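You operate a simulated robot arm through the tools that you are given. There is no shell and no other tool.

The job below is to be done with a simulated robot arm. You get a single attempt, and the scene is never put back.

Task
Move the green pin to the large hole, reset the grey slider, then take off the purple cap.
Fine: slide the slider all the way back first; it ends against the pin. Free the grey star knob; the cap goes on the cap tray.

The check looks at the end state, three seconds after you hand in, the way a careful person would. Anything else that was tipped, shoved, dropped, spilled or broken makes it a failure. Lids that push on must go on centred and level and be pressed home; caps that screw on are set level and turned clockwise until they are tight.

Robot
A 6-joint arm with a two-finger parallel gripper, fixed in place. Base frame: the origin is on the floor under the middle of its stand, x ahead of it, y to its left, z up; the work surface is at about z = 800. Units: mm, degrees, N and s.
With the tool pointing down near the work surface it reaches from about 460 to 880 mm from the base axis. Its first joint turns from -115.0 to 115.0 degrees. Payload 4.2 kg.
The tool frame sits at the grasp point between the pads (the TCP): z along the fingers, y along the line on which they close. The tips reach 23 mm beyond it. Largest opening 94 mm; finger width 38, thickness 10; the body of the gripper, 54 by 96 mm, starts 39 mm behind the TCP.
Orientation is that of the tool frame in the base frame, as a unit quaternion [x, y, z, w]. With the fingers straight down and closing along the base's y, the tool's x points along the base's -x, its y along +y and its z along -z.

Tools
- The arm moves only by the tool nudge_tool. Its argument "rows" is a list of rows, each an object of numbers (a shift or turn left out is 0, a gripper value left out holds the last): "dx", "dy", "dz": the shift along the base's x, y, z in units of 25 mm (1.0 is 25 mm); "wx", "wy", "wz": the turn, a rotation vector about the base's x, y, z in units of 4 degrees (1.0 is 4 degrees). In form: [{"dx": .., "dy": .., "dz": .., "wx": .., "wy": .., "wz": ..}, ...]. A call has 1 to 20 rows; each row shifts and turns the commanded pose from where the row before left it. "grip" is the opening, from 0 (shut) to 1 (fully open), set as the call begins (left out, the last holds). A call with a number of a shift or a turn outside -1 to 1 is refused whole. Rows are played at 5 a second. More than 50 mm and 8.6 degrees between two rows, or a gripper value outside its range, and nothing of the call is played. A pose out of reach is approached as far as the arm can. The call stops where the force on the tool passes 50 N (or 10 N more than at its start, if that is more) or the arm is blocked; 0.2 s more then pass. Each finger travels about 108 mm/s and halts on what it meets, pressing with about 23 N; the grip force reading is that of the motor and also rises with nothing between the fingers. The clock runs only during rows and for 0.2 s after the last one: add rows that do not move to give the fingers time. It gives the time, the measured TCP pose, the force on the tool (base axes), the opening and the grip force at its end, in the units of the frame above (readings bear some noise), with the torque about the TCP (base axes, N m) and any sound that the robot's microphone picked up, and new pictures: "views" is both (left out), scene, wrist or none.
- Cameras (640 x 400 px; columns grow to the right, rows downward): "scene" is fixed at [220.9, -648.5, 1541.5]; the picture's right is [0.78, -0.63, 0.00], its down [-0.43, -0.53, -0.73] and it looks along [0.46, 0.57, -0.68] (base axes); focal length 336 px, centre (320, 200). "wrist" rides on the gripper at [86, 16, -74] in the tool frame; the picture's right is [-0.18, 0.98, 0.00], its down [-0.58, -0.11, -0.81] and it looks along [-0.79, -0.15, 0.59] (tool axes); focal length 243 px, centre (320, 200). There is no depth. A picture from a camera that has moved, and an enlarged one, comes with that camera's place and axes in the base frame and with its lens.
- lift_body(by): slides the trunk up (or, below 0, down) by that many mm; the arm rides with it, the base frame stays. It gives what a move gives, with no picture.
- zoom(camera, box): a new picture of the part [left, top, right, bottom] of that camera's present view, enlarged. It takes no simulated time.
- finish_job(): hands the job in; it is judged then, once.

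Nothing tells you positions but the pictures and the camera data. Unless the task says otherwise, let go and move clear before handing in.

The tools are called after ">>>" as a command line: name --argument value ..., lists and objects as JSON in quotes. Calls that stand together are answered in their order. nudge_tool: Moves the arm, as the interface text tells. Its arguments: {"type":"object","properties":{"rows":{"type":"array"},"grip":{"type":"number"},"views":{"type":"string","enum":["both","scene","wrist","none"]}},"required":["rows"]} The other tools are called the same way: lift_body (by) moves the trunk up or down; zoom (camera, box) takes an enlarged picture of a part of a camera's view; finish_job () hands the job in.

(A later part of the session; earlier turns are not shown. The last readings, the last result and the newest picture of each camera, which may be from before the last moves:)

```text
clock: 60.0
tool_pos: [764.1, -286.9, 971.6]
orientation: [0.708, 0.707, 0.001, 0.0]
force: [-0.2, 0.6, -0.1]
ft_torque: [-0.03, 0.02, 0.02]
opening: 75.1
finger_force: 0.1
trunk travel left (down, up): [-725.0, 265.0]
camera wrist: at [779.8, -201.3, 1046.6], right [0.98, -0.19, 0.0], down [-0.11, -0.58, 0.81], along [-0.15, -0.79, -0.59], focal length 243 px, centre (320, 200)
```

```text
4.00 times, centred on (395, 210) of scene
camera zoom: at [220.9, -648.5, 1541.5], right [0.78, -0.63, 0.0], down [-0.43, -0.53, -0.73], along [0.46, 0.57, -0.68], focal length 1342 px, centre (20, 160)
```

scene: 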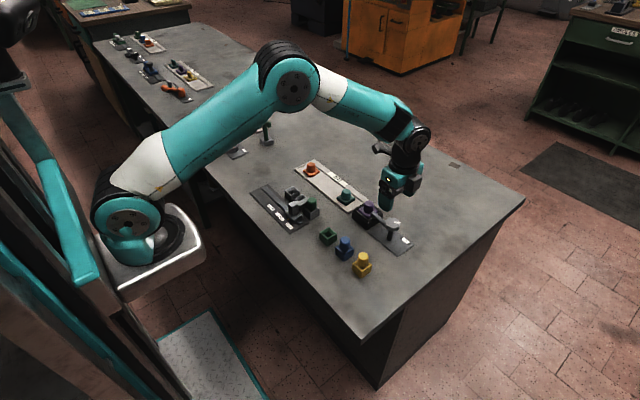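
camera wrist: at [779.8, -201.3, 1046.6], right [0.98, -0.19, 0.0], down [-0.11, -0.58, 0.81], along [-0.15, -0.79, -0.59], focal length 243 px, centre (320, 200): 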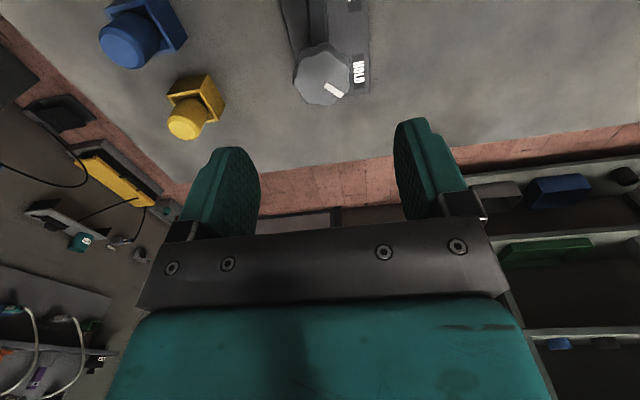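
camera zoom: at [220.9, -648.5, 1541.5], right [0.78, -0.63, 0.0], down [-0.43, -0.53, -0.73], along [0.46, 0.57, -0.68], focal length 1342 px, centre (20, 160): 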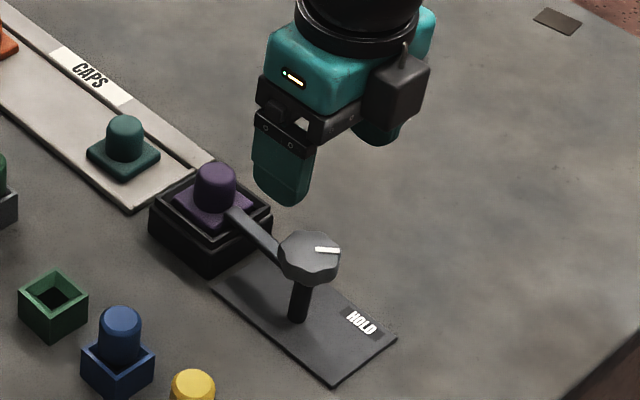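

From two wrist views I place the knob top at about (765,-289,871). I'll shift to centre on it and descend until the tips overlap only the knob, staying above the arm.

>>> nudge_tool --rows '[{"dx": 0.055, "dy": -0.085, "dz": -0.5}, {"dz": -0.7}, {"dz": -0.7}, {"dz": -0.6}, {}]' --views "both"

>>> zoom --camera "wrist" --box '[200, 20, 440, 200]'

>>> zoom --camera "scene" --box '[350, 180, 430, 260]'

```text
clock: 61.2
tool_pos: [765.9, -288.2, 911.1]
orientation: [0.707, 0.707, 0.001, 0.0]
force: [0.8, 0.5, -0.8]
ft_torque: [0.01, -0.01, 0.03]
opening: 75.4
finger_force: 0.0
trunk travel left (down, up): [-725.0, 265.0]
camera wrist: at [781.2, -203.4, 984.0], right [0.98, -0.18, 0.0], down [-0.11, -0.58, 0.81], along [-0.15, -0.79, -0.59], focal length 243 px, centre (320, 200)
```

scene: 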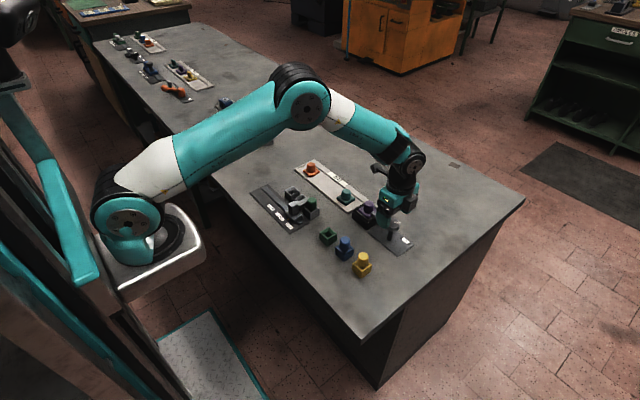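
wrist: 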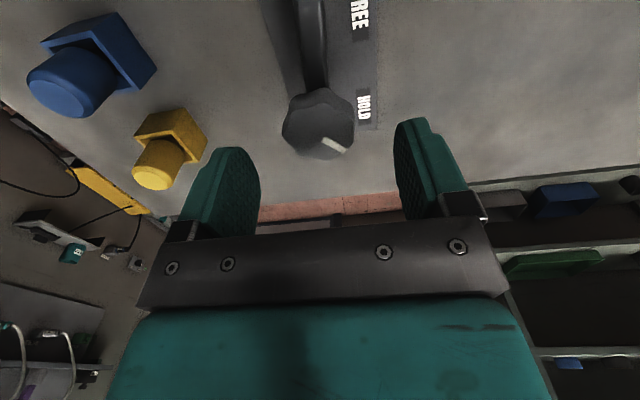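

```text
2.22 times, centred on (320, 110) of wrist
camera zoom: at [781.2, -203.4, 984.0], right [0.98, -0.18, 0.0], down [-0.11, -0.58, 0.81], along [-0.15, -0.79, -0.59], focal length 539 px, centre (320, 400)
```

zoom: 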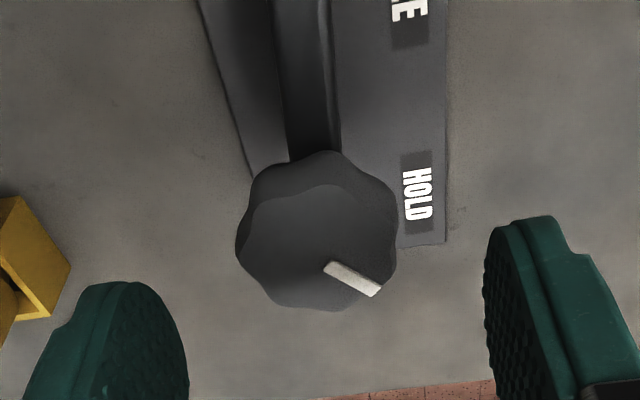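

```text
5.00 times, centred on (390, 220) of scene
camera zoom: at [220.9, -648.5, 1541.5], right [0.78, -0.63, 0.0], down [-0.43, -0.53, -0.73], along [0.46, 0.57, -0.68], focal length 1678 px, centre (-30, 100)
```

zoom: 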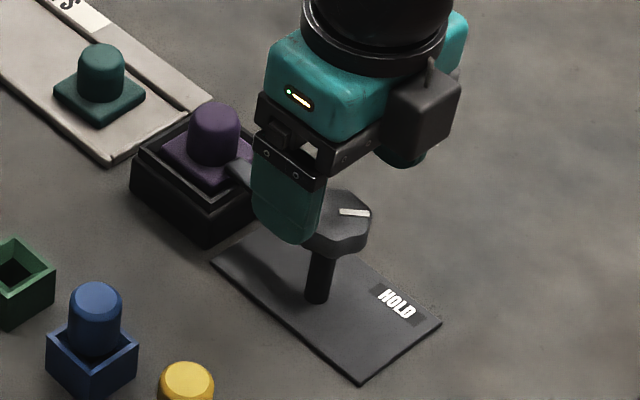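

A FREE label is now visible on the plate's far edge toward the cap, and HOLD is at the other end. The mark must go from HOLD to FREE, about 90° counterclockwise seen from above, swinging the arm toward the robot. I'll descend onto the knob.

>>> nudge_tool --rows '[{"dx": -0.03, "dy": -0.04, "dz": -0.5}, {"dz": -0.5}, {"dz": -0.36}, {}]' --views "both"

>>> zoom --camera "wrist" --box '[200, 20, 440, 220]'

>>> zoom --camera "scene" --box '[360, 190, 420, 250]'

```text
clock: 62.2
tool_pos: [764.6, -290.1, 876.6]
orientation: [0.707, 0.707, 0.0, 0.0]
force: [0.5, -0.2, 1.0]
ft_torque: [0.01, 0.03, -0.04]
opening: 75.3
finger_force: 0.1
trunk travel left (down, up): [-725.0, 265.0]
camera wrist: at [781.1, -204.5, 949.8], right [0.98, -0.18, 0.0], down [-0.11, -0.58, 0.81], along [-0.15, -0.79, -0.59], focal length 243 px, centre (320, 200)
```

scene: 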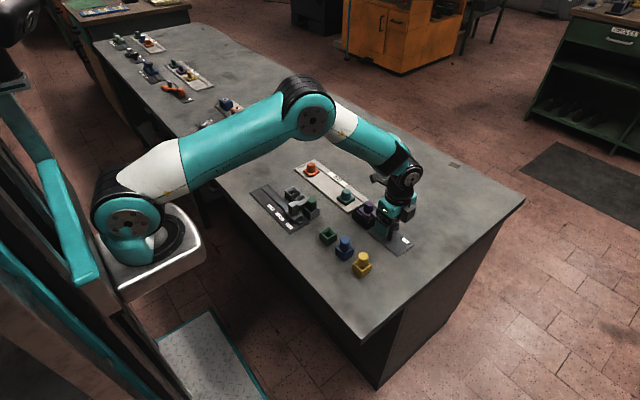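
wrist: 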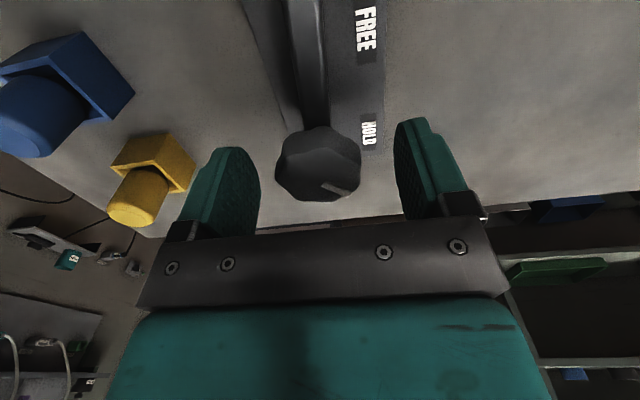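

```text
2.00 times, centred on (320, 120) of wrist
camera zoom: at [781.1, -204.5, 949.8], right [0.98, -0.18, 0.0], down [-0.11, -0.58, 0.81], along [-0.15, -0.79, -0.59], focal length 485 px, centre (320, 360)
```

zoom: 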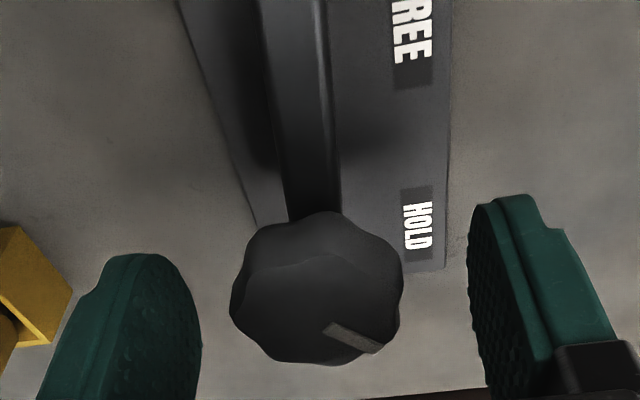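

```text
6.67 times, centred on (390, 220) of scene
camera zoom: at [220.9, -648.5, 1541.5], right [0.78, -0.63, 0.0], down [-0.43, -0.53, -0.73], along [0.46, 0.57, -0.68], focal length 2237 px, centre (-147, 67)
```

zoom: 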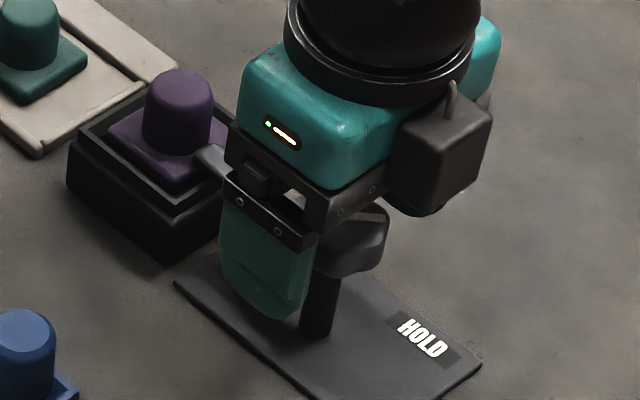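

The knob is centred between the pads and the arm passes below the tips. I'll close on it.

>>> nudge_tool --rows '[{}, {}, {}, {}]' --grip 0 --views "wrist"

>>> zoom --camera "wrist" --box '[200, 20, 440, 220]'

```text
clock: 63.2
tool_pos: [765.2, -289.5, 875.2]
orientation: [0.707, 0.707, 0.0, 0.0]
force: [-4.8, 0.4, -0.6]
ft_torque: [-0.05, -0.07, 0.02]
opening: 41.1
finger_force: 45.3
trunk travel left (down, up): [-725.0, 265.0]
camera wrist: at [780.7, -204.5, 949.8], right [0.98, -0.18, 0.0], down [-0.11, -0.58, 0.81], along [-0.15, -0.79, -0.59], focal length 243 px, centre (320, 200)
```

wrist: 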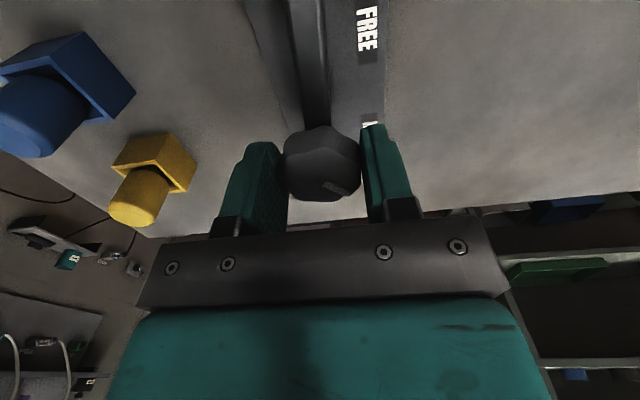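

```text
2.00 times, centred on (320, 120) of wrist
camera zoom: at [780.7, -204.5, 949.8], right [0.98, -0.18, 0.0], down [-0.11, -0.58, 0.81], along [-0.15, -0.79, -0.59], focal length 485 px, centre (320, 360)
```

zoom: 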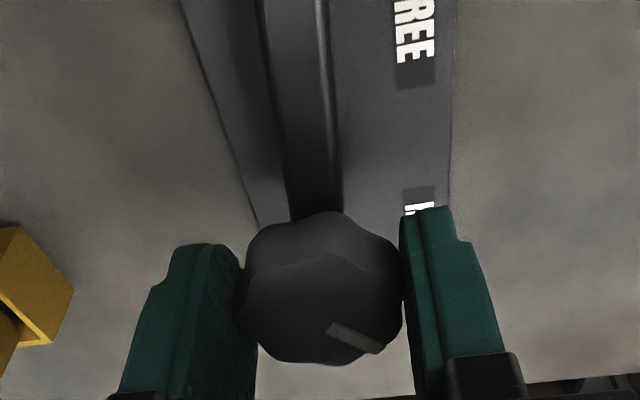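

The knob is gripped at 41 mm. I'll turn it counterclockwise by a few degrees first and watch the torque.

>>> nudge_tool --rows '[{"dx": -0.012}, {"wz": 0.5}, {"wz": 0.5}, {"wz": 0.5}, {}]' --views "none"

>>> nudge_tool --rows '[{"wz": 0.5}, {"wz": 0.5}, {"wz": 0.5}, {"wz": 0.5}, {}]' --views "both"

>>> zoom --camera "scene" --box '[350, 190, 420, 250]'

>>> zoom --camera "wrist" --box '[200, 0, 440, 220]'

```text
clock: 64.4
tool_pos: [765.1, -289.8, 875.1]
orientation: [0.67, 0.743, 0.001, 0.0]
force: [-2.8, 0.0, -8.4]
ft_torque: [0.01, -0.36, -0.01]
opening: 41.4
finger_force: 45.4
trunk travel left (down, up): [-725.0, 265.0]
```

```text
clock: 65.6
tool_pos: [765.3, -290.6, 875.7]
orientation: [0.616, 0.788, -0.001, 0.001]
force: [6.2, -2.7, -17.0]
ft_torque: [0.06, -0.41, 0.0]
opening: 41.2
finger_force: 44.7
trunk travel left (down, up): [-725.0, 265.0]
camera wrist: at [759.0, -203.1, 949.8], right [1.0, 0.06, 0.0], down [0.04, -0.59, 0.81], along [0.05, -0.8, -0.59], focal length 243 px, centre (320, 200)
```

scene: 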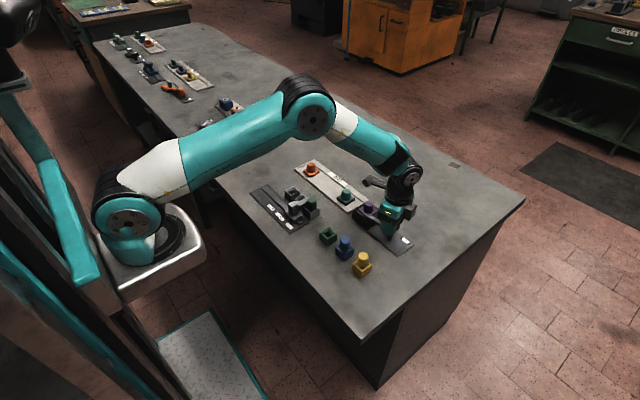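
wrist: 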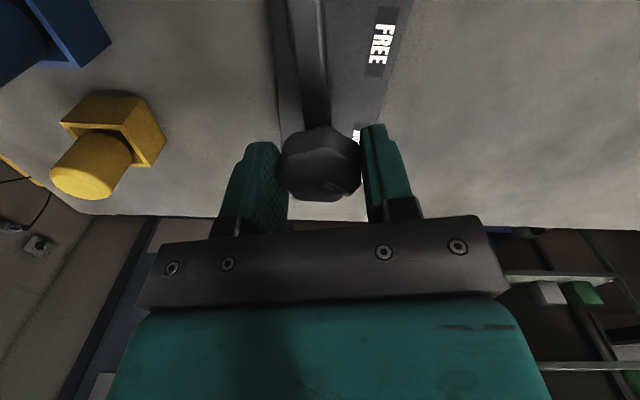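

```text
6.67 times, centred on (385, 220) of scene
camera zoom: at [220.9, -648.5, 1541.5], right [0.78, -0.63, 0.0], down [-0.43, -0.53, -0.73], along [0.46, 0.57, -0.68], focal length 2237 px, centre (-113, 67)
```

zoom: 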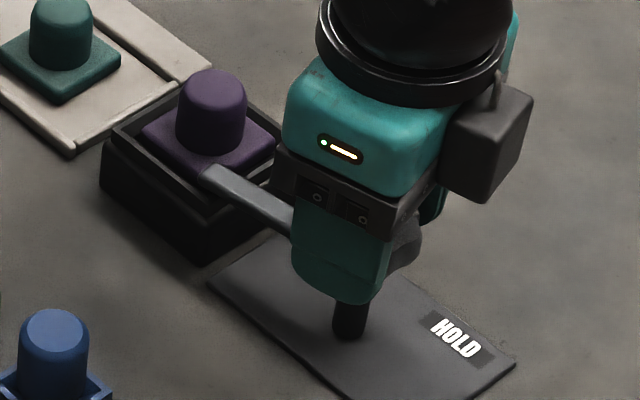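

```text
1.82 times, centred on (320, 110) of wrist
camera zoom: at [759.0, -203.1, 949.8], right [1.0, 0.06, 0.0], down [0.04, -0.59, 0.81], along [0.05, -0.8, -0.59], focal length 441 px, centre (320, 364)
```

zoom: 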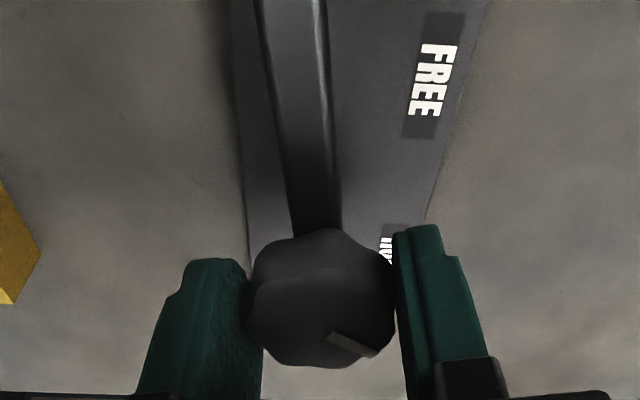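

The arm swings with the knob and is sliding off the cap. I'll relieve the small vertical load and keep turning in steps.

>>> nudge_tool --rows '[{"dz": -0.02, "dx": 0.008}, {"wz": 0.7}, {"wz": 0.7}, {"wz": 0.7}, {"wz": 0.7}, {}]' --views "none"

>>> nudge_tool --rows '[{"wz": 0.8}, {"wz": 0.8}, {"wz": 0.8}, {"wz": 0.8}, {}]' --views "scene"

>>> zoom --camera "scene" --box '[350, 190, 420, 250]'

```text
clock: 67.0
tool_pos: [765.4, -290.6, 876.0]
orientation: [0.536, 0.844, 0.0, 0.0]
force: [4.1, -0.3, -6.2]
ft_torque: [-0.26, 0.19, 0.0]
opening: 41.5
finger_force: 45.3
trunk travel left (down, up): [-725.0, 265.0]
```

```text
clock: 68.2
tool_pos: [764.6, -289.8, 876.4]
orientation: [0.439, 0.899, 0.0, -0.001]
force: [2.8, -1.5, -6.3]
ft_torque: [0.16, -0.1, 0.01]
opening: 41.4
finger_force: 45.0
trunk travel left (down, up): [-725.0, 265.0]
```

scene: 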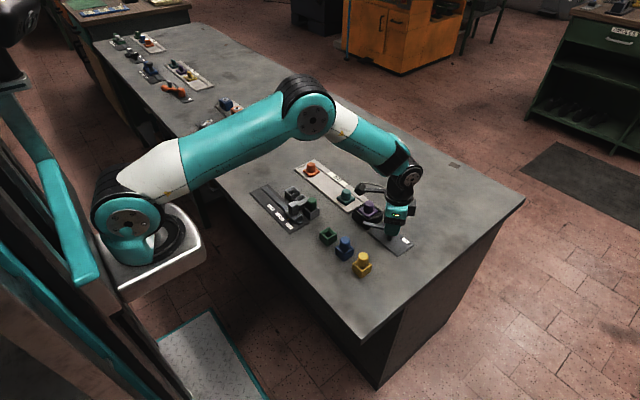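

```text
6.67 times, centred on (385, 220) of scene
camera zoom: at [220.9, -648.5, 1541.5], right [0.78, -0.63, 0.0], down [-0.43, -0.53, -0.73], along [0.46, 0.57, -0.68], focal length 2237 px, centre (-113, 67)
```

zoom: 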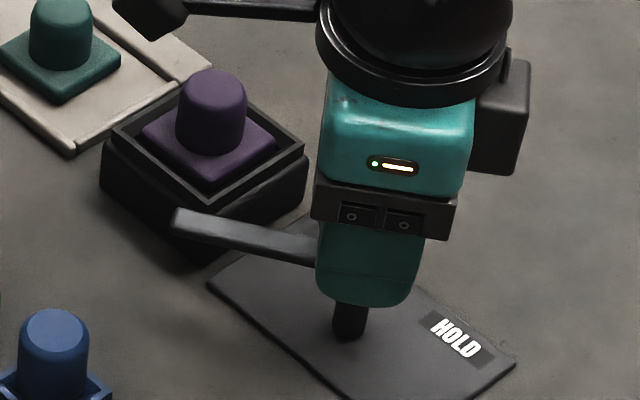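

The arm is clear of the cap after about 38°. I'll continue toward the FREE mark at about 90°.

>>> nudge_tool --rows '[{"dz": -0.01, "wz": 0.9}, {"wz": 0.9}, {"wz": 0.9}, {"wz": 0.9}, {"wz": 0.9}, {"wz": 0.9}, {}]' --views "none"

>>> nudge_tool --rows '[{"wz": 0.8}, {"wz": 0.8}, {"wz": 0.8}, {"wz": 0.8}, {"wz": 0.8}, {}]' --views "both"

>>> zoom --camera "scene" --box '[350, 190, 420, 250]'

>>> zoom --camera "wrist" --box '[200, 0, 440, 220]'

```text
clock: 69.8
tool_pos: [764.7, -290.0, 875.0]
orientation: [0.263, 0.965, 0.0, 0.0]
force: [1.3, -3.5, -3.3]
ft_torque: [0.04, -0.24, -0.01]
opening: 41.2
finger_force: 44.6
trunk travel left (down, up): [-725.0, 265.0]
```

```text
clock: 71.2
tool_pos: [765.2, -290.8, 874.7]
orientation: [0.125, 0.992, 0.001, 0.0]
force: [-1.7, 0.5, 1.9]
ft_torque: [-0.34, 0.04, 0.0]
opening: 41.4
finger_force: 45.1
trunk travel left (down, up): [-725.0, 265.0]
camera wrist: at [684.2, -254.1, 949.8], right [0.42, 0.91, 0.0], down [0.54, -0.25, 0.81], along [0.73, -0.34, -0.59], focal length 243 px, centre (320, 200)
```

scene: 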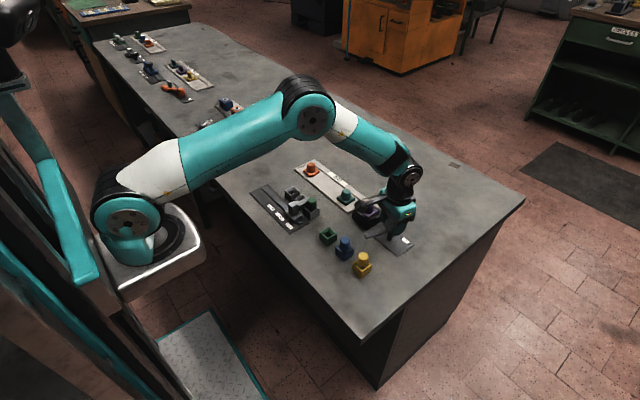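
wrist: 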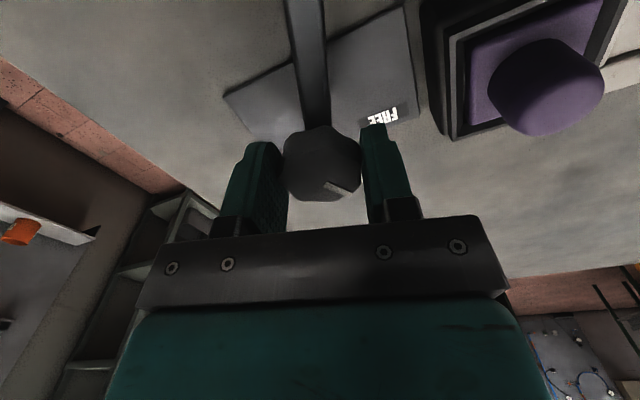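

```text
6.67 times, centred on (385, 220) of scene
camera zoom: at [220.9, -648.5, 1541.5], right [0.78, -0.63, 0.0], down [-0.43, -0.53, -0.73], along [0.46, 0.57, -0.68], focal length 2237 px, centre (-113, 67)
```

zoom: 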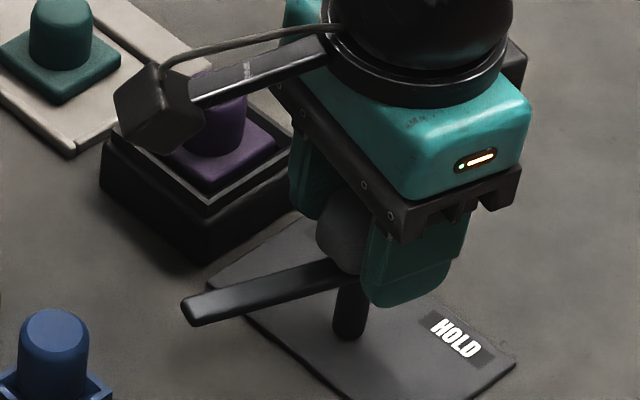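

```text
1.82 times, centred on (320, 110) of wrist
camera zoom: at [684.2, -254.1, 949.8], right [0.42, 0.91, 0.0], down [0.54, -0.25, 0.81], along [0.73, -0.34, -0.59], focal length 441 px, centre (320, 364)
```

zoom: 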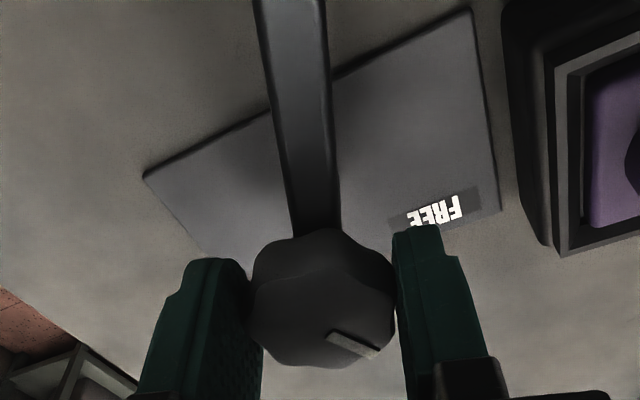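

About 76° turned so far. I'll continue in small steps toward FREE and look for an end stop.

>>> nudge_tool --rows '[{"wz": 0.6}, {"wz": 0.6}, {"wz": 0.6}, {"wz": 0.6}, {"wz": 0.6}, {}]' --views "none"

>>> nudge_tool --rows '[{"wz": 0.3}, {"wz": 0.3}, {}]' --views "both"

>>> zoom --camera "wrist" --box '[200, 0, 440, 220]'

>>> zoom --camera "scene" --box '[350, 190, 420, 250]'

```text
clock: 72.6
tool_pos: [764.9, -289.6, 875.3]
orientation: [0.021, 1.0, 0.0, 0.0]
force: [-0.4, -0.9, 1.3]
ft_torque: [0.1, -0.29, -0.02]
opening: 41.1
finger_force: 44.8
trunk travel left (down, up): [-725.0, 265.0]
```

```text
clock: 73.4
tool_pos: [764.4, -289.9, 875.9]
orientation: [0.0, 1.0, -0.001, 0.0]
force: [-4.2, 2.4, 3.4]
ft_torque: [-0.36, -0.9, -0.25]
opening: 41.2
finger_force: 45.0
trunk travel left (down, up): [-725.0, 265.0]
camera wrist: at [677.5, -275.1, 949.8], right [0.18, 0.98, 0.0], down [0.58, -0.11, 0.81], along [0.79, -0.15, -0.59], focal length 243 px, centre (320, 200)
```

scene: 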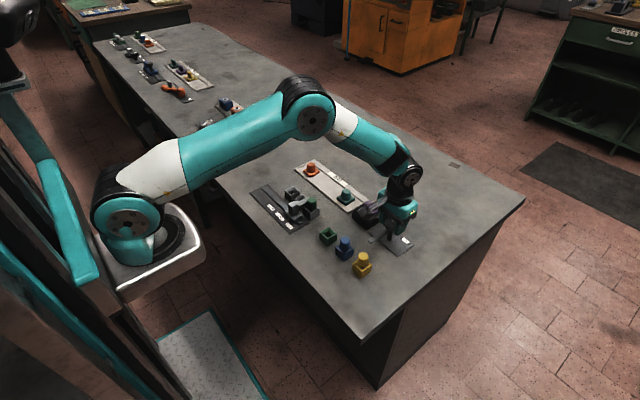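
wrist: 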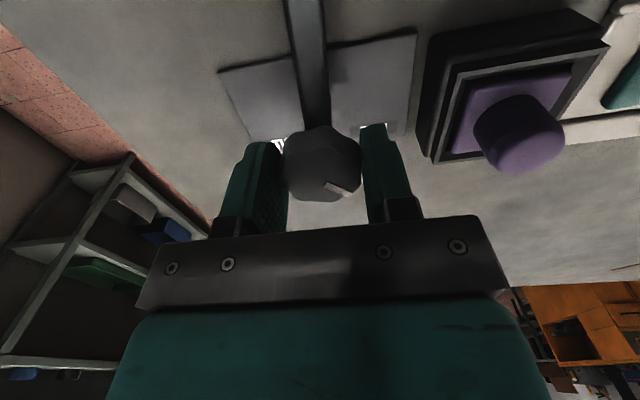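

```text
1.82 times, centred on (320, 110) of wrist
camera zoom: at [677.5, -275.1, 949.8], right [0.18, 0.98, 0.0], down [0.58, -0.11, 0.81], along [0.79, -0.15, -0.59], focal length 441 px, centre (320, 364)
```

zoom: 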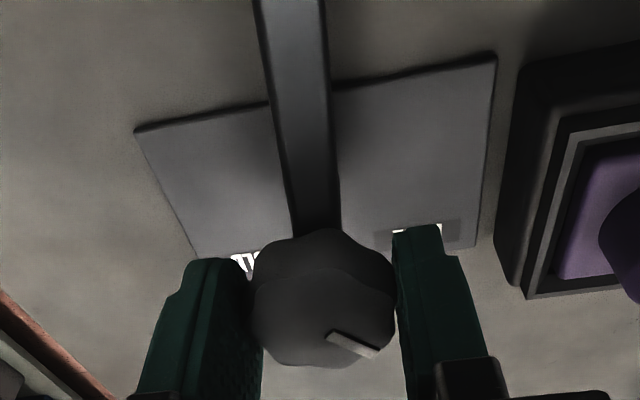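

```text
6.67 times, centred on (385, 220) of scene
camera zoom: at [220.9, -648.5, 1541.5], right [0.78, -0.63, 0.0], down [-0.43, -0.53, -0.73], along [0.46, 0.57, -0.68], focal length 2237 px, centre (-113, 67)
```

zoom: 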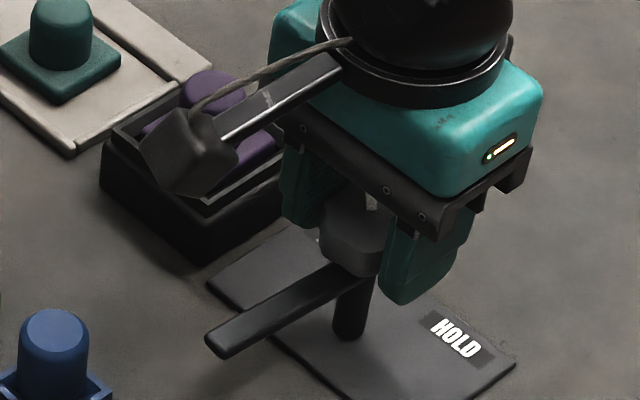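

A turning resistance of -0.25 N·m appeared at 90°, probably the FREE stop. One tiny extra turn will confirm it before I let go.

>>> nudge_tool --rows '[{"wz": 0.25}, {}]' --views "none"

```text
clock: 74.0
tool_pos: [764.6, -289.5, 875.5]
orientation: [-0.008, 1.0, 0.0, -0.001]
force: [-5.6, 3.5, 4.6]
ft_torque: [-0.24, -0.05, -0.87]
opening: 41.2
finger_force: 44.8
trunk travel left (down, up): [-725.0, 265.0]
```

The stop is confirmed, so the knob is at FREE. I'll relax the turn, release, and rise.

>>> nudge_tool --rows '[{"wz": -0.25}, {}]' --views "none"

>>> nudge_tool --rows '[{}, {}, {}]' --grip 0.75 --views "none"

>>> nudge_tool --rows '[{"dz": 0.4}, {"dz": 0.8}, {"dz": 0.8}, {"dz": 0.8}, {}]' --views "both"

>>> zoom --camera "scene" --box '[340, 180, 430, 260]'

>>> zoom --camera "wrist" --box '[220, 0, 500, 200]'

```text
clock: 74.6
tool_pos: [764.4, -289.0, 875.4]
orientation: [0.0, 1.0, 0.0, 0.0]
force: [-6.0, 2.0, 8.2]
ft_torque: [-0.14, 1.06, -0.13]
opening: 41.1
finger_force: 45.1
trunk travel left (down, up): [-725.0, 265.0]
```

```text
clock: 75.4
tool_pos: [765.0, -290.0, 874.9]
orientation: [0.0, 1.0, 0.0, 0.0]
force: [0.7, 0.8, -0.5]
ft_torque: [0.0, -0.03, -0.01]
opening: 70.4
finger_force: 0.0
trunk travel left (down, up): [-725.0, 265.0]
```

```text
clock: 76.6
tool_pos: [765.9, -289.5, 944.9]
orientation: [0.0, 1.0, 0.0, -0.001]
force: [0.4, 0.4, 0.1]
ft_torque: [0.0, 0.04, 0.02]
opening: 70.5
finger_force: 0.1
trunk travel left (down, up): [-725.0, 265.0]
camera wrist: at [679.1, -274.0, 1019.1], right [0.18, 0.98, 0.0], down [0.58, -0.11, 0.81], along [0.79, -0.15, -0.59], focal length 243 px, centre (320, 200)
```

scene: 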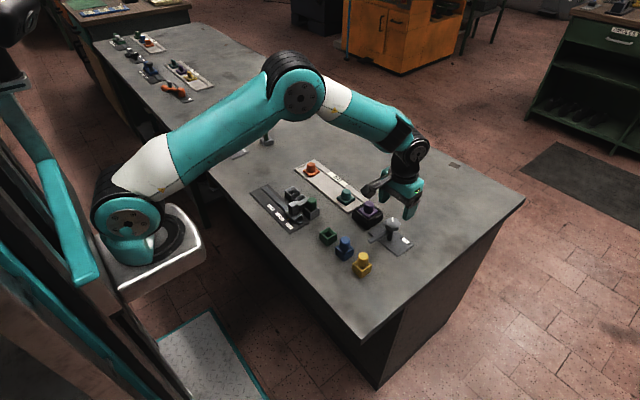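
wrist: 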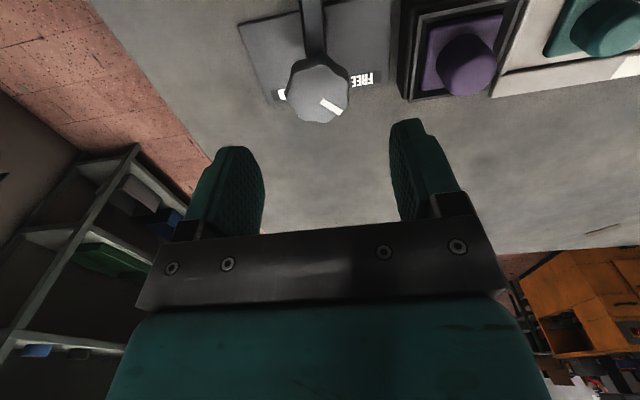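

```text
5.00 times, centred on (385, 220) of scene
camera zoom: at [220.9, -648.5, 1541.5], right [0.78, -0.63, 0.0], down [-0.43, -0.53, -0.73], along [0.46, 0.57, -0.68], focal length 1678 px, centre (-5, 100)
```

zoom: 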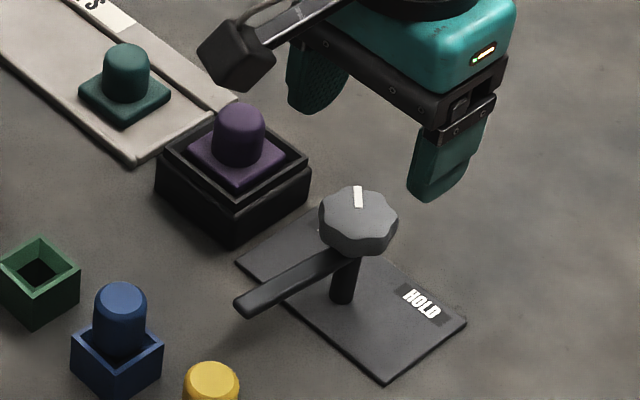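

```text
2.00 times, centred on (360, 100) of wrist
camera zoom: at [679.1, -274.0, 1019.1], right [0.18, 0.98, 0.0], down [0.58, -0.11, 0.81], along [0.79, -0.15, -0.59], focal length 485 px, centre (240, 400)
```

zoom: 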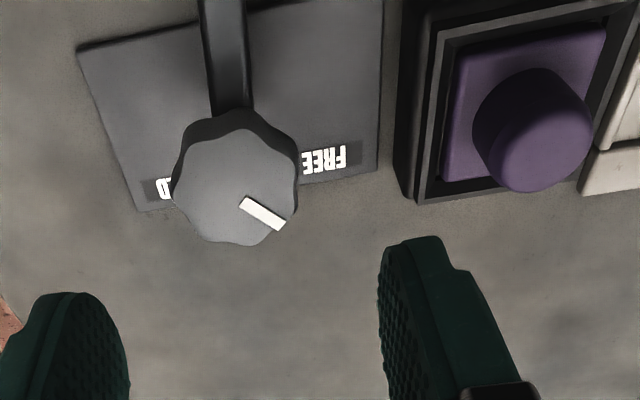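

The mark points at FREE and the arm is well away from the cap. The tray has an empty middle spot between the orange and teal caps, near (773,-6). I'll move above the purple cap.

>>> nudge_tool --rows '[{"dx": 0.08, "dy": 0.8, "dz": 0.2}, {"dx": 0.08, "dy": 0.8}, {"dx": 0.08, "dy": 0.8}, {"dx": 0.08, "dy": 0.8}, {"dy": 0.8}, {}]' --views "both"

>>> zoom --camera "wrist" --box '[200, 20, 440, 200]'

>>> zoom --camera "scene" --box '[340, 170, 410, 240]'

```text
clock: 78.0
tool_pos: [773.5, -190.4, 950.5]
orientation: [0.0, 1.0, -0.001, 0.001]
force: [0.5, -0.5, -0.4]
ft_torque: [0.0, 0.01, 0.0]
opening: 70.4
finger_force: 0.1
trunk travel left (down, up): [-725.0, 265.0]
camera wrist: at [686.1, -175.1, 1025.0], right [0.18, 0.98, 0.0], down [0.58, -0.11, 0.81], along [0.79, -0.15, -0.59], focal length 243 px, centre (320, 200)
```

scene: 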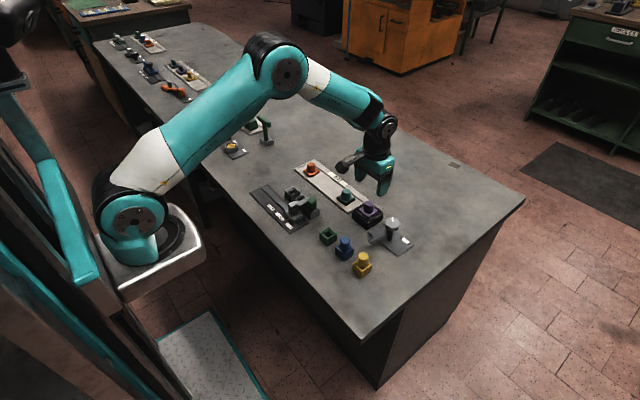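
wrist: 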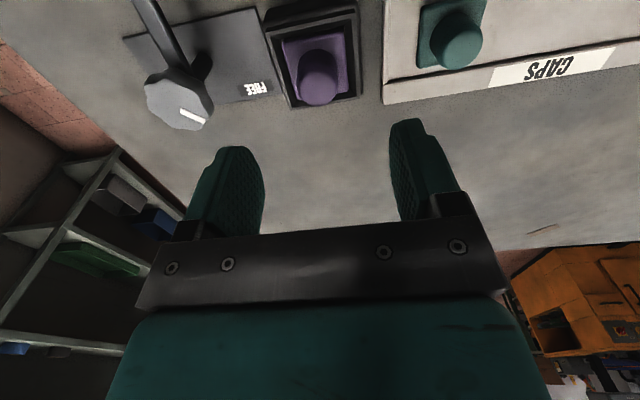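

```text
2.22 times, centred on (320, 110) of wrist
camera zoom: at [686.1, -175.1, 1025.0], right [0.18, 0.98, 0.0], down [0.58, -0.11, 0.81], along [0.79, -0.15, -0.59], focal length 539 px, centre (320, 400)
```

zoom: 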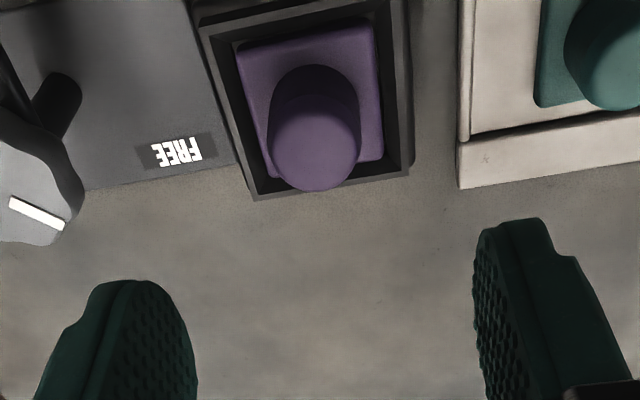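

```text
5.71 times, centred on (375, 205) of scene
camera zoom: at [220.9, -648.5, 1541.5], right [0.78, -0.63, 0.0], down [-0.43, -0.53, -0.73], along [0.46, 0.57, -0.68], focal length 1917 px, centre (6, 171)
```

zoom: 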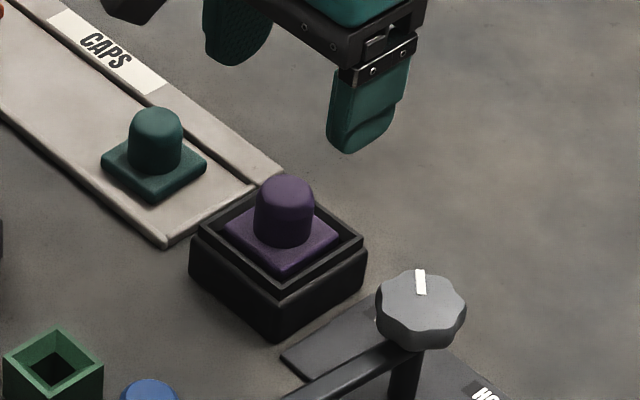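

The cap top is near (772,-192,864), almost under the tool, so I'll shift 1.5 mm in y. I'll lower so the tips stay just above the flange.

>>> nudge_tool --rows '[{"dy": -0.06, "dz": -0.8}, {"dz": -0.8}, {"dz": -0.8}, {"dz": -0.7}, {}]' --views "both"

>>> zoom --camera "wrist" --box '[200, 20, 440, 220]'

>>> zoom --camera "scene" --box '[340, 180, 400, 240]'

```text
clock: 79.2
tool_pos: [773.4, -192.3, 872.8]
orientation: [0.0, 1.0, 0.0, 0.0]
force: [-0.4, 0.7, -0.1]
ft_torque: [0.02, 0.01, -0.02]
opening: 70.5
finger_force: 0.0
trunk travel left (down, up): [-725.0, 265.0]
camera wrist: at [686.0, -176.9, 947.2], right [0.18, 0.98, 0.0], down [0.58, -0.11, 0.81], along [0.79, -0.15, -0.59], focal length 243 px, centre (320, 200)
```

scene: 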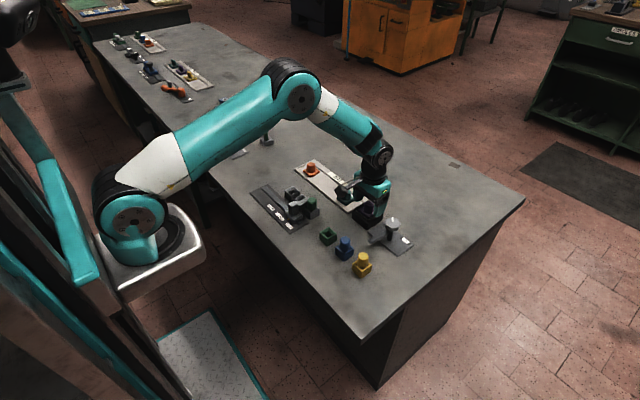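
wrist: 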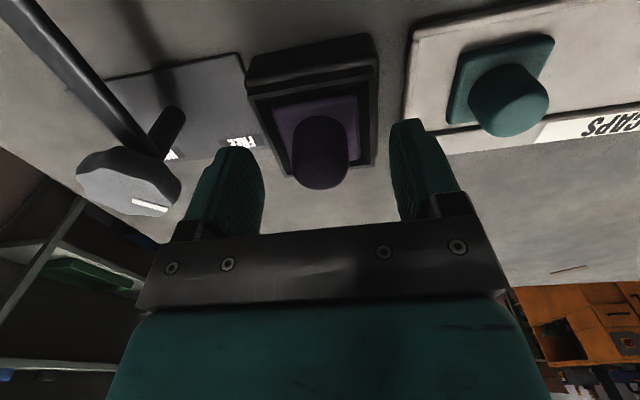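

```text
2.00 times, centred on (320, 120) of wrist
camera zoom: at [686.0, -176.9, 947.2], right [0.18, 0.98, 0.0], down [0.58, -0.11, 0.81], along [0.79, -0.15, -0.59], focal length 485 px, centre (320, 360)
```

zoom: 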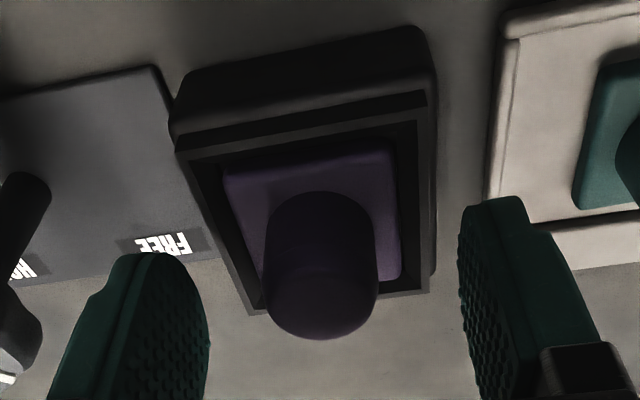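

```text
6.67 times, centred on (370, 210) of scene
camera zoom: at [220.9, -648.5, 1541.5], right [0.78, -0.63, 0.0], down [-0.43, -0.53, -0.73], along [0.46, 0.57, -0.68], focal length 2237 px, centre (-13, 133)
```

zoom: 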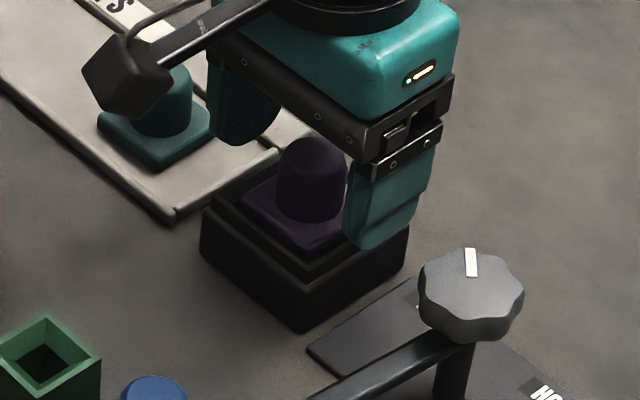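

The flange top is near z=841 and the tips are at about 850, centred on the cap's knob. I'll lower 5 mm more and close.

>>> nudge_tool --rows '[{"dz": -0.2}, {}]' --views "none"

>>> nudge_tool --rows '[{}, {}, {}, {}]' --grip 0 --views "wrist"

>>> zoom --camera "wrist" --box '[200, 20, 440, 220]'

```text
clock: 79.8
tool_pos: [772.3, -192.0, 867.9]
orientation: [-0.001, 1.0, 0.0, 0.0]
force: [-0.5, -0.5, -0.2]
ft_torque: [-0.01, -0.01, -0.01]
opening: 70.5
finger_force: 0.1
trunk travel left (down, up): [-725.0, 265.0]
```

```text
clock: 80.8
tool_pos: [773.7, -192.8, 868.4]
orientation: [0.0, 1.0, -0.001, -0.001]
force: [0.3, -0.2, 0.9]
ft_torque: [-0.02, 0.01, 0.01]
opening: 28.7
finger_force: 23.3
trunk travel left (down, up): [-725.0, 265.0]
camera wrist: at [685.7, -177.1, 942.2], right [0.18, 0.98, 0.0], down [0.58, -0.11, 0.81], along [0.79, -0.15, -0.59], focal length 243 px, centre (320, 200)
```

wrist: 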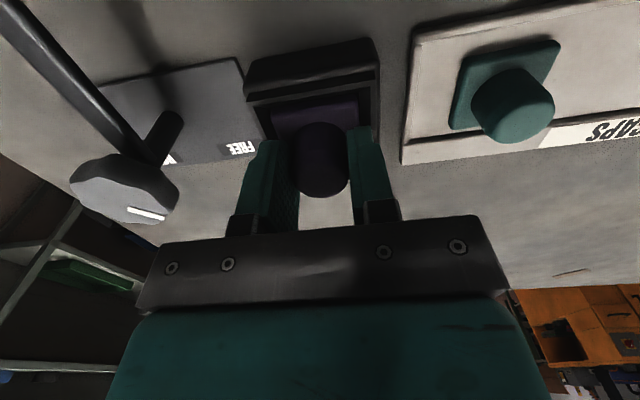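

```text
2.00 times, centred on (320, 120) of wrist
camera zoom: at [685.7, -177.1, 942.2], right [0.18, 0.98, 0.0], down [0.58, -0.11, 0.81], along [0.79, -0.15, -0.59], focal length 485 px, centre (320, 360)
```

zoom: 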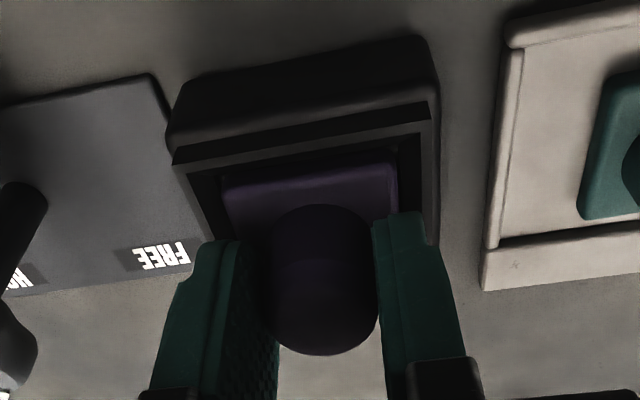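

The cap's knob is gripped at 28.7 mm. I'll lift a little and watch whether it comes free.

>>> nudge_tool --rows '[{"dz": 0.08}, {"dz": 0.1}, {"dz": 0.1}, {"dz": 0.1}, {}]' --views "both"

>>> zoom --camera "scene" --box '[340, 180, 400, 240]'

>>> zoom --camera "wrist" --box '[200, 20, 440, 220]'

```text
clock: 82.0
tool_pos: [772.7, -192.0, 876.6]
orientation: [0.0, 1.0, 0.0, 0.0]
force: [0.2, 0.9, 0.9]
ft_torque: [0.0, 0.03, -0.02]
opening: 28.5
finger_force: 23.4
trunk travel left (down, up): [-725.0, 265.0]
camera wrist: at [685.6, -176.9, 951.6], right [0.18, 0.98, 0.0], down [0.58, -0.11, 0.81], along [0.79, -0.15, -0.59], focal length 243 px, centre (320, 200)
```

scene: 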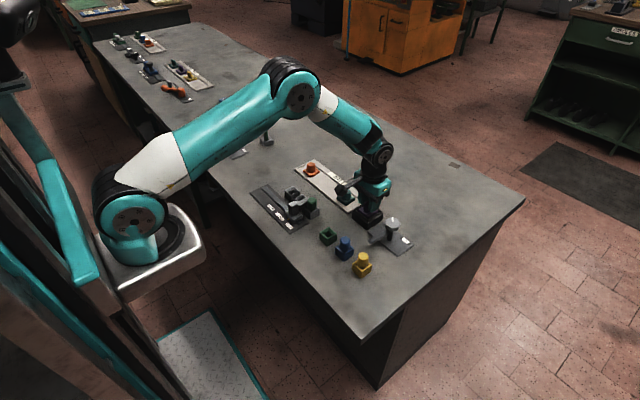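
wrist: 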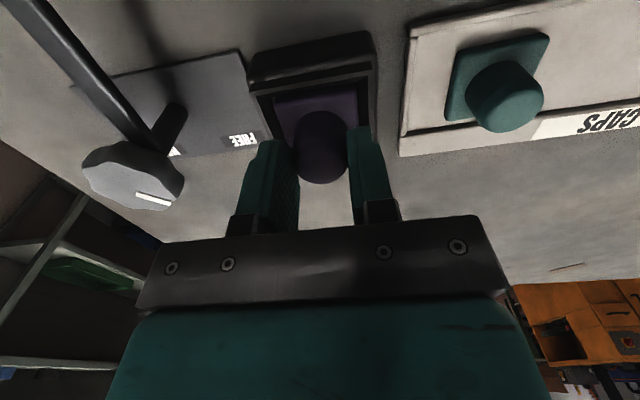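

```text
6.67 times, centred on (370, 210) of scene
camera zoom: at [220.9, -648.5, 1541.5], right [0.78, -0.63, 0.0], down [-0.43, -0.53, -0.73], along [0.46, 0.57, -0.68], focal length 2237 px, centre (-13, 133)
```

zoom: 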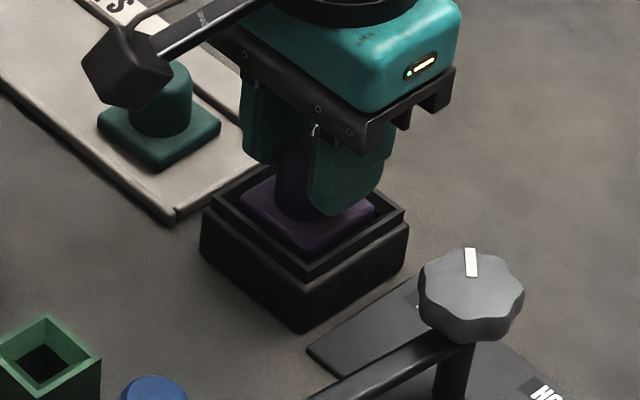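

```text
2.00 times, centred on (320, 120) of wrist
camera zoom: at [685.6, -176.9, 951.6], right [0.18, 0.98, 0.0], down [0.58, -0.11, 0.81], along [0.79, -0.15, -0.59], focal length 485 px, centre (320, 360)
```

zoom: 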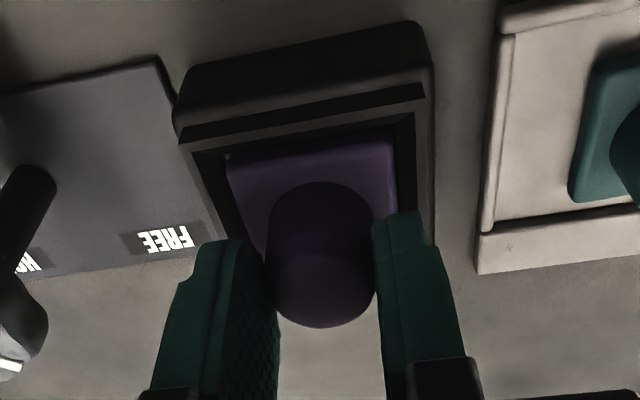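

The cap hasn't moved: the fingers slid up its knob, as the flange is still in the block in both views. I'll open, go back down slightly lower, re-grip, and lift in tiny steps while reading the force.

>>> nudge_tool --rows '[{}, {}]' --grip 0.5 --views "none"

>>> nudge_tool --rows '[{"dz": -0.2}, {"dz": -0.22}, {}]' --views "both"

>>> zoom --camera "scene" --box '[345, 185, 395, 225]'

>>> zoom --camera "wrist" --box '[230, 40, 410, 200]'

```text
clock: 82.6
tool_pos: [772.5, -192.2, 876.6]
orientation: [0.0, 1.0, 0.0, 0.0]
force: [1.1, -1.2, -0.3]
ft_torque: [0.01, -0.01, 0.0]
opening: 47.1
finger_force: 0.1
trunk travel left (down, up): [-725.0, 265.0]
```

```text
clock: 83.4
tool_pos: [772.7, -190.9, 867.2]
orientation: [0.0, 1.0, 0.0, 0.0]
force: [-0.2, 0.1, 0.2]
ft_torque: [0.02, 0.04, -0.04]
opening: 47.2
finger_force: 0.1
trunk travel left (down, up): [-725.0, 265.0]
camera wrist: at [686.0, -176.4, 941.6], right [0.18, 0.98, 0.0], down [0.58, -0.11, 0.81], along [0.79, -0.15, -0.59], focal length 243 px, centre (320, 200)
```

scene: 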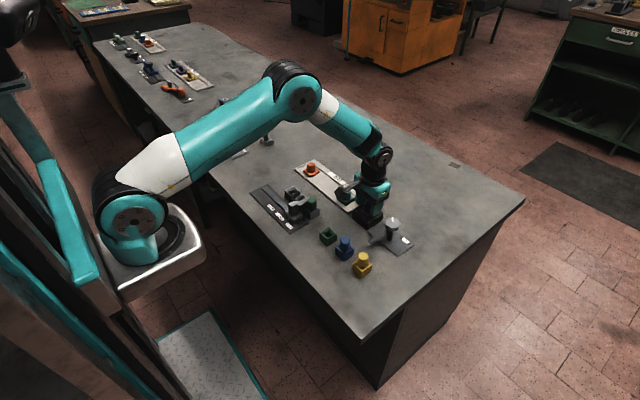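
wrist: 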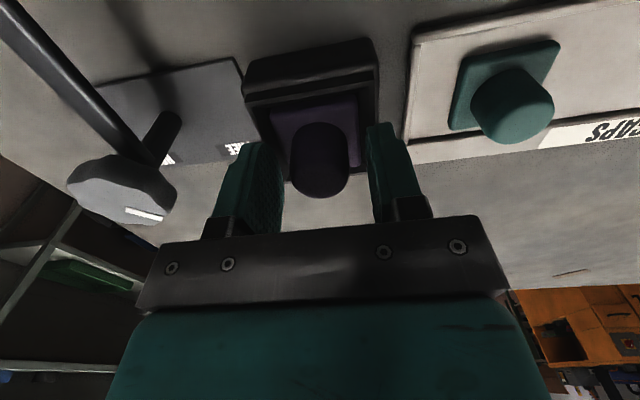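

```text
10.00 times, centred on (370, 205) of scene
camera zoom: at [220.9, -648.5, 1541.5], right [0.78, -0.63, 0.0], down [-0.43, -0.53, -0.73], along [0.46, 0.57, -0.68], focal length 3355 px, centre (-180, 150)
```

zoom: 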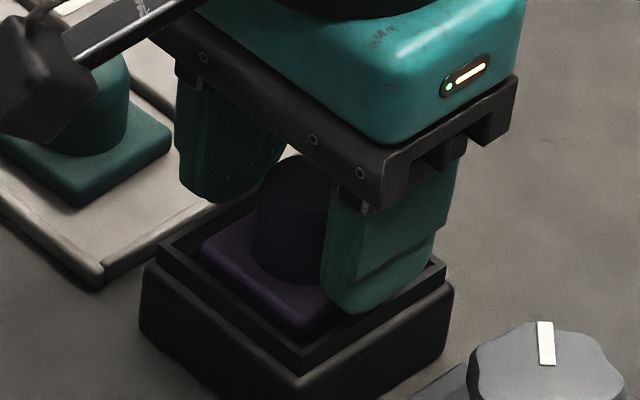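

```text
2.50 times, centred on (320, 120) of wrist
camera zoom: at [686.0, -176.4, 941.6], right [0.18, 0.98, 0.0], down [0.58, -0.11, 0.81], along [0.79, -0.15, -0.59], focal length 606 px, centre (320, 400)
```

zoom: 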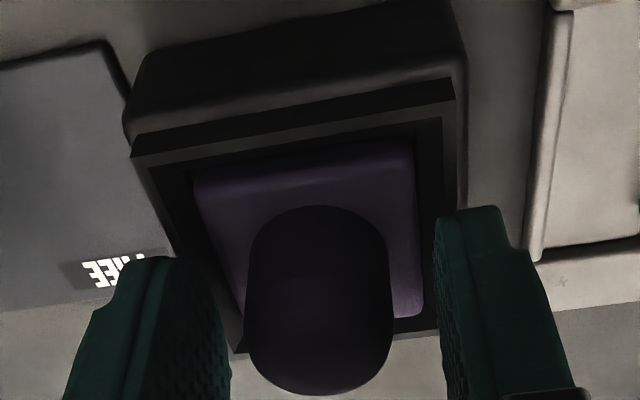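

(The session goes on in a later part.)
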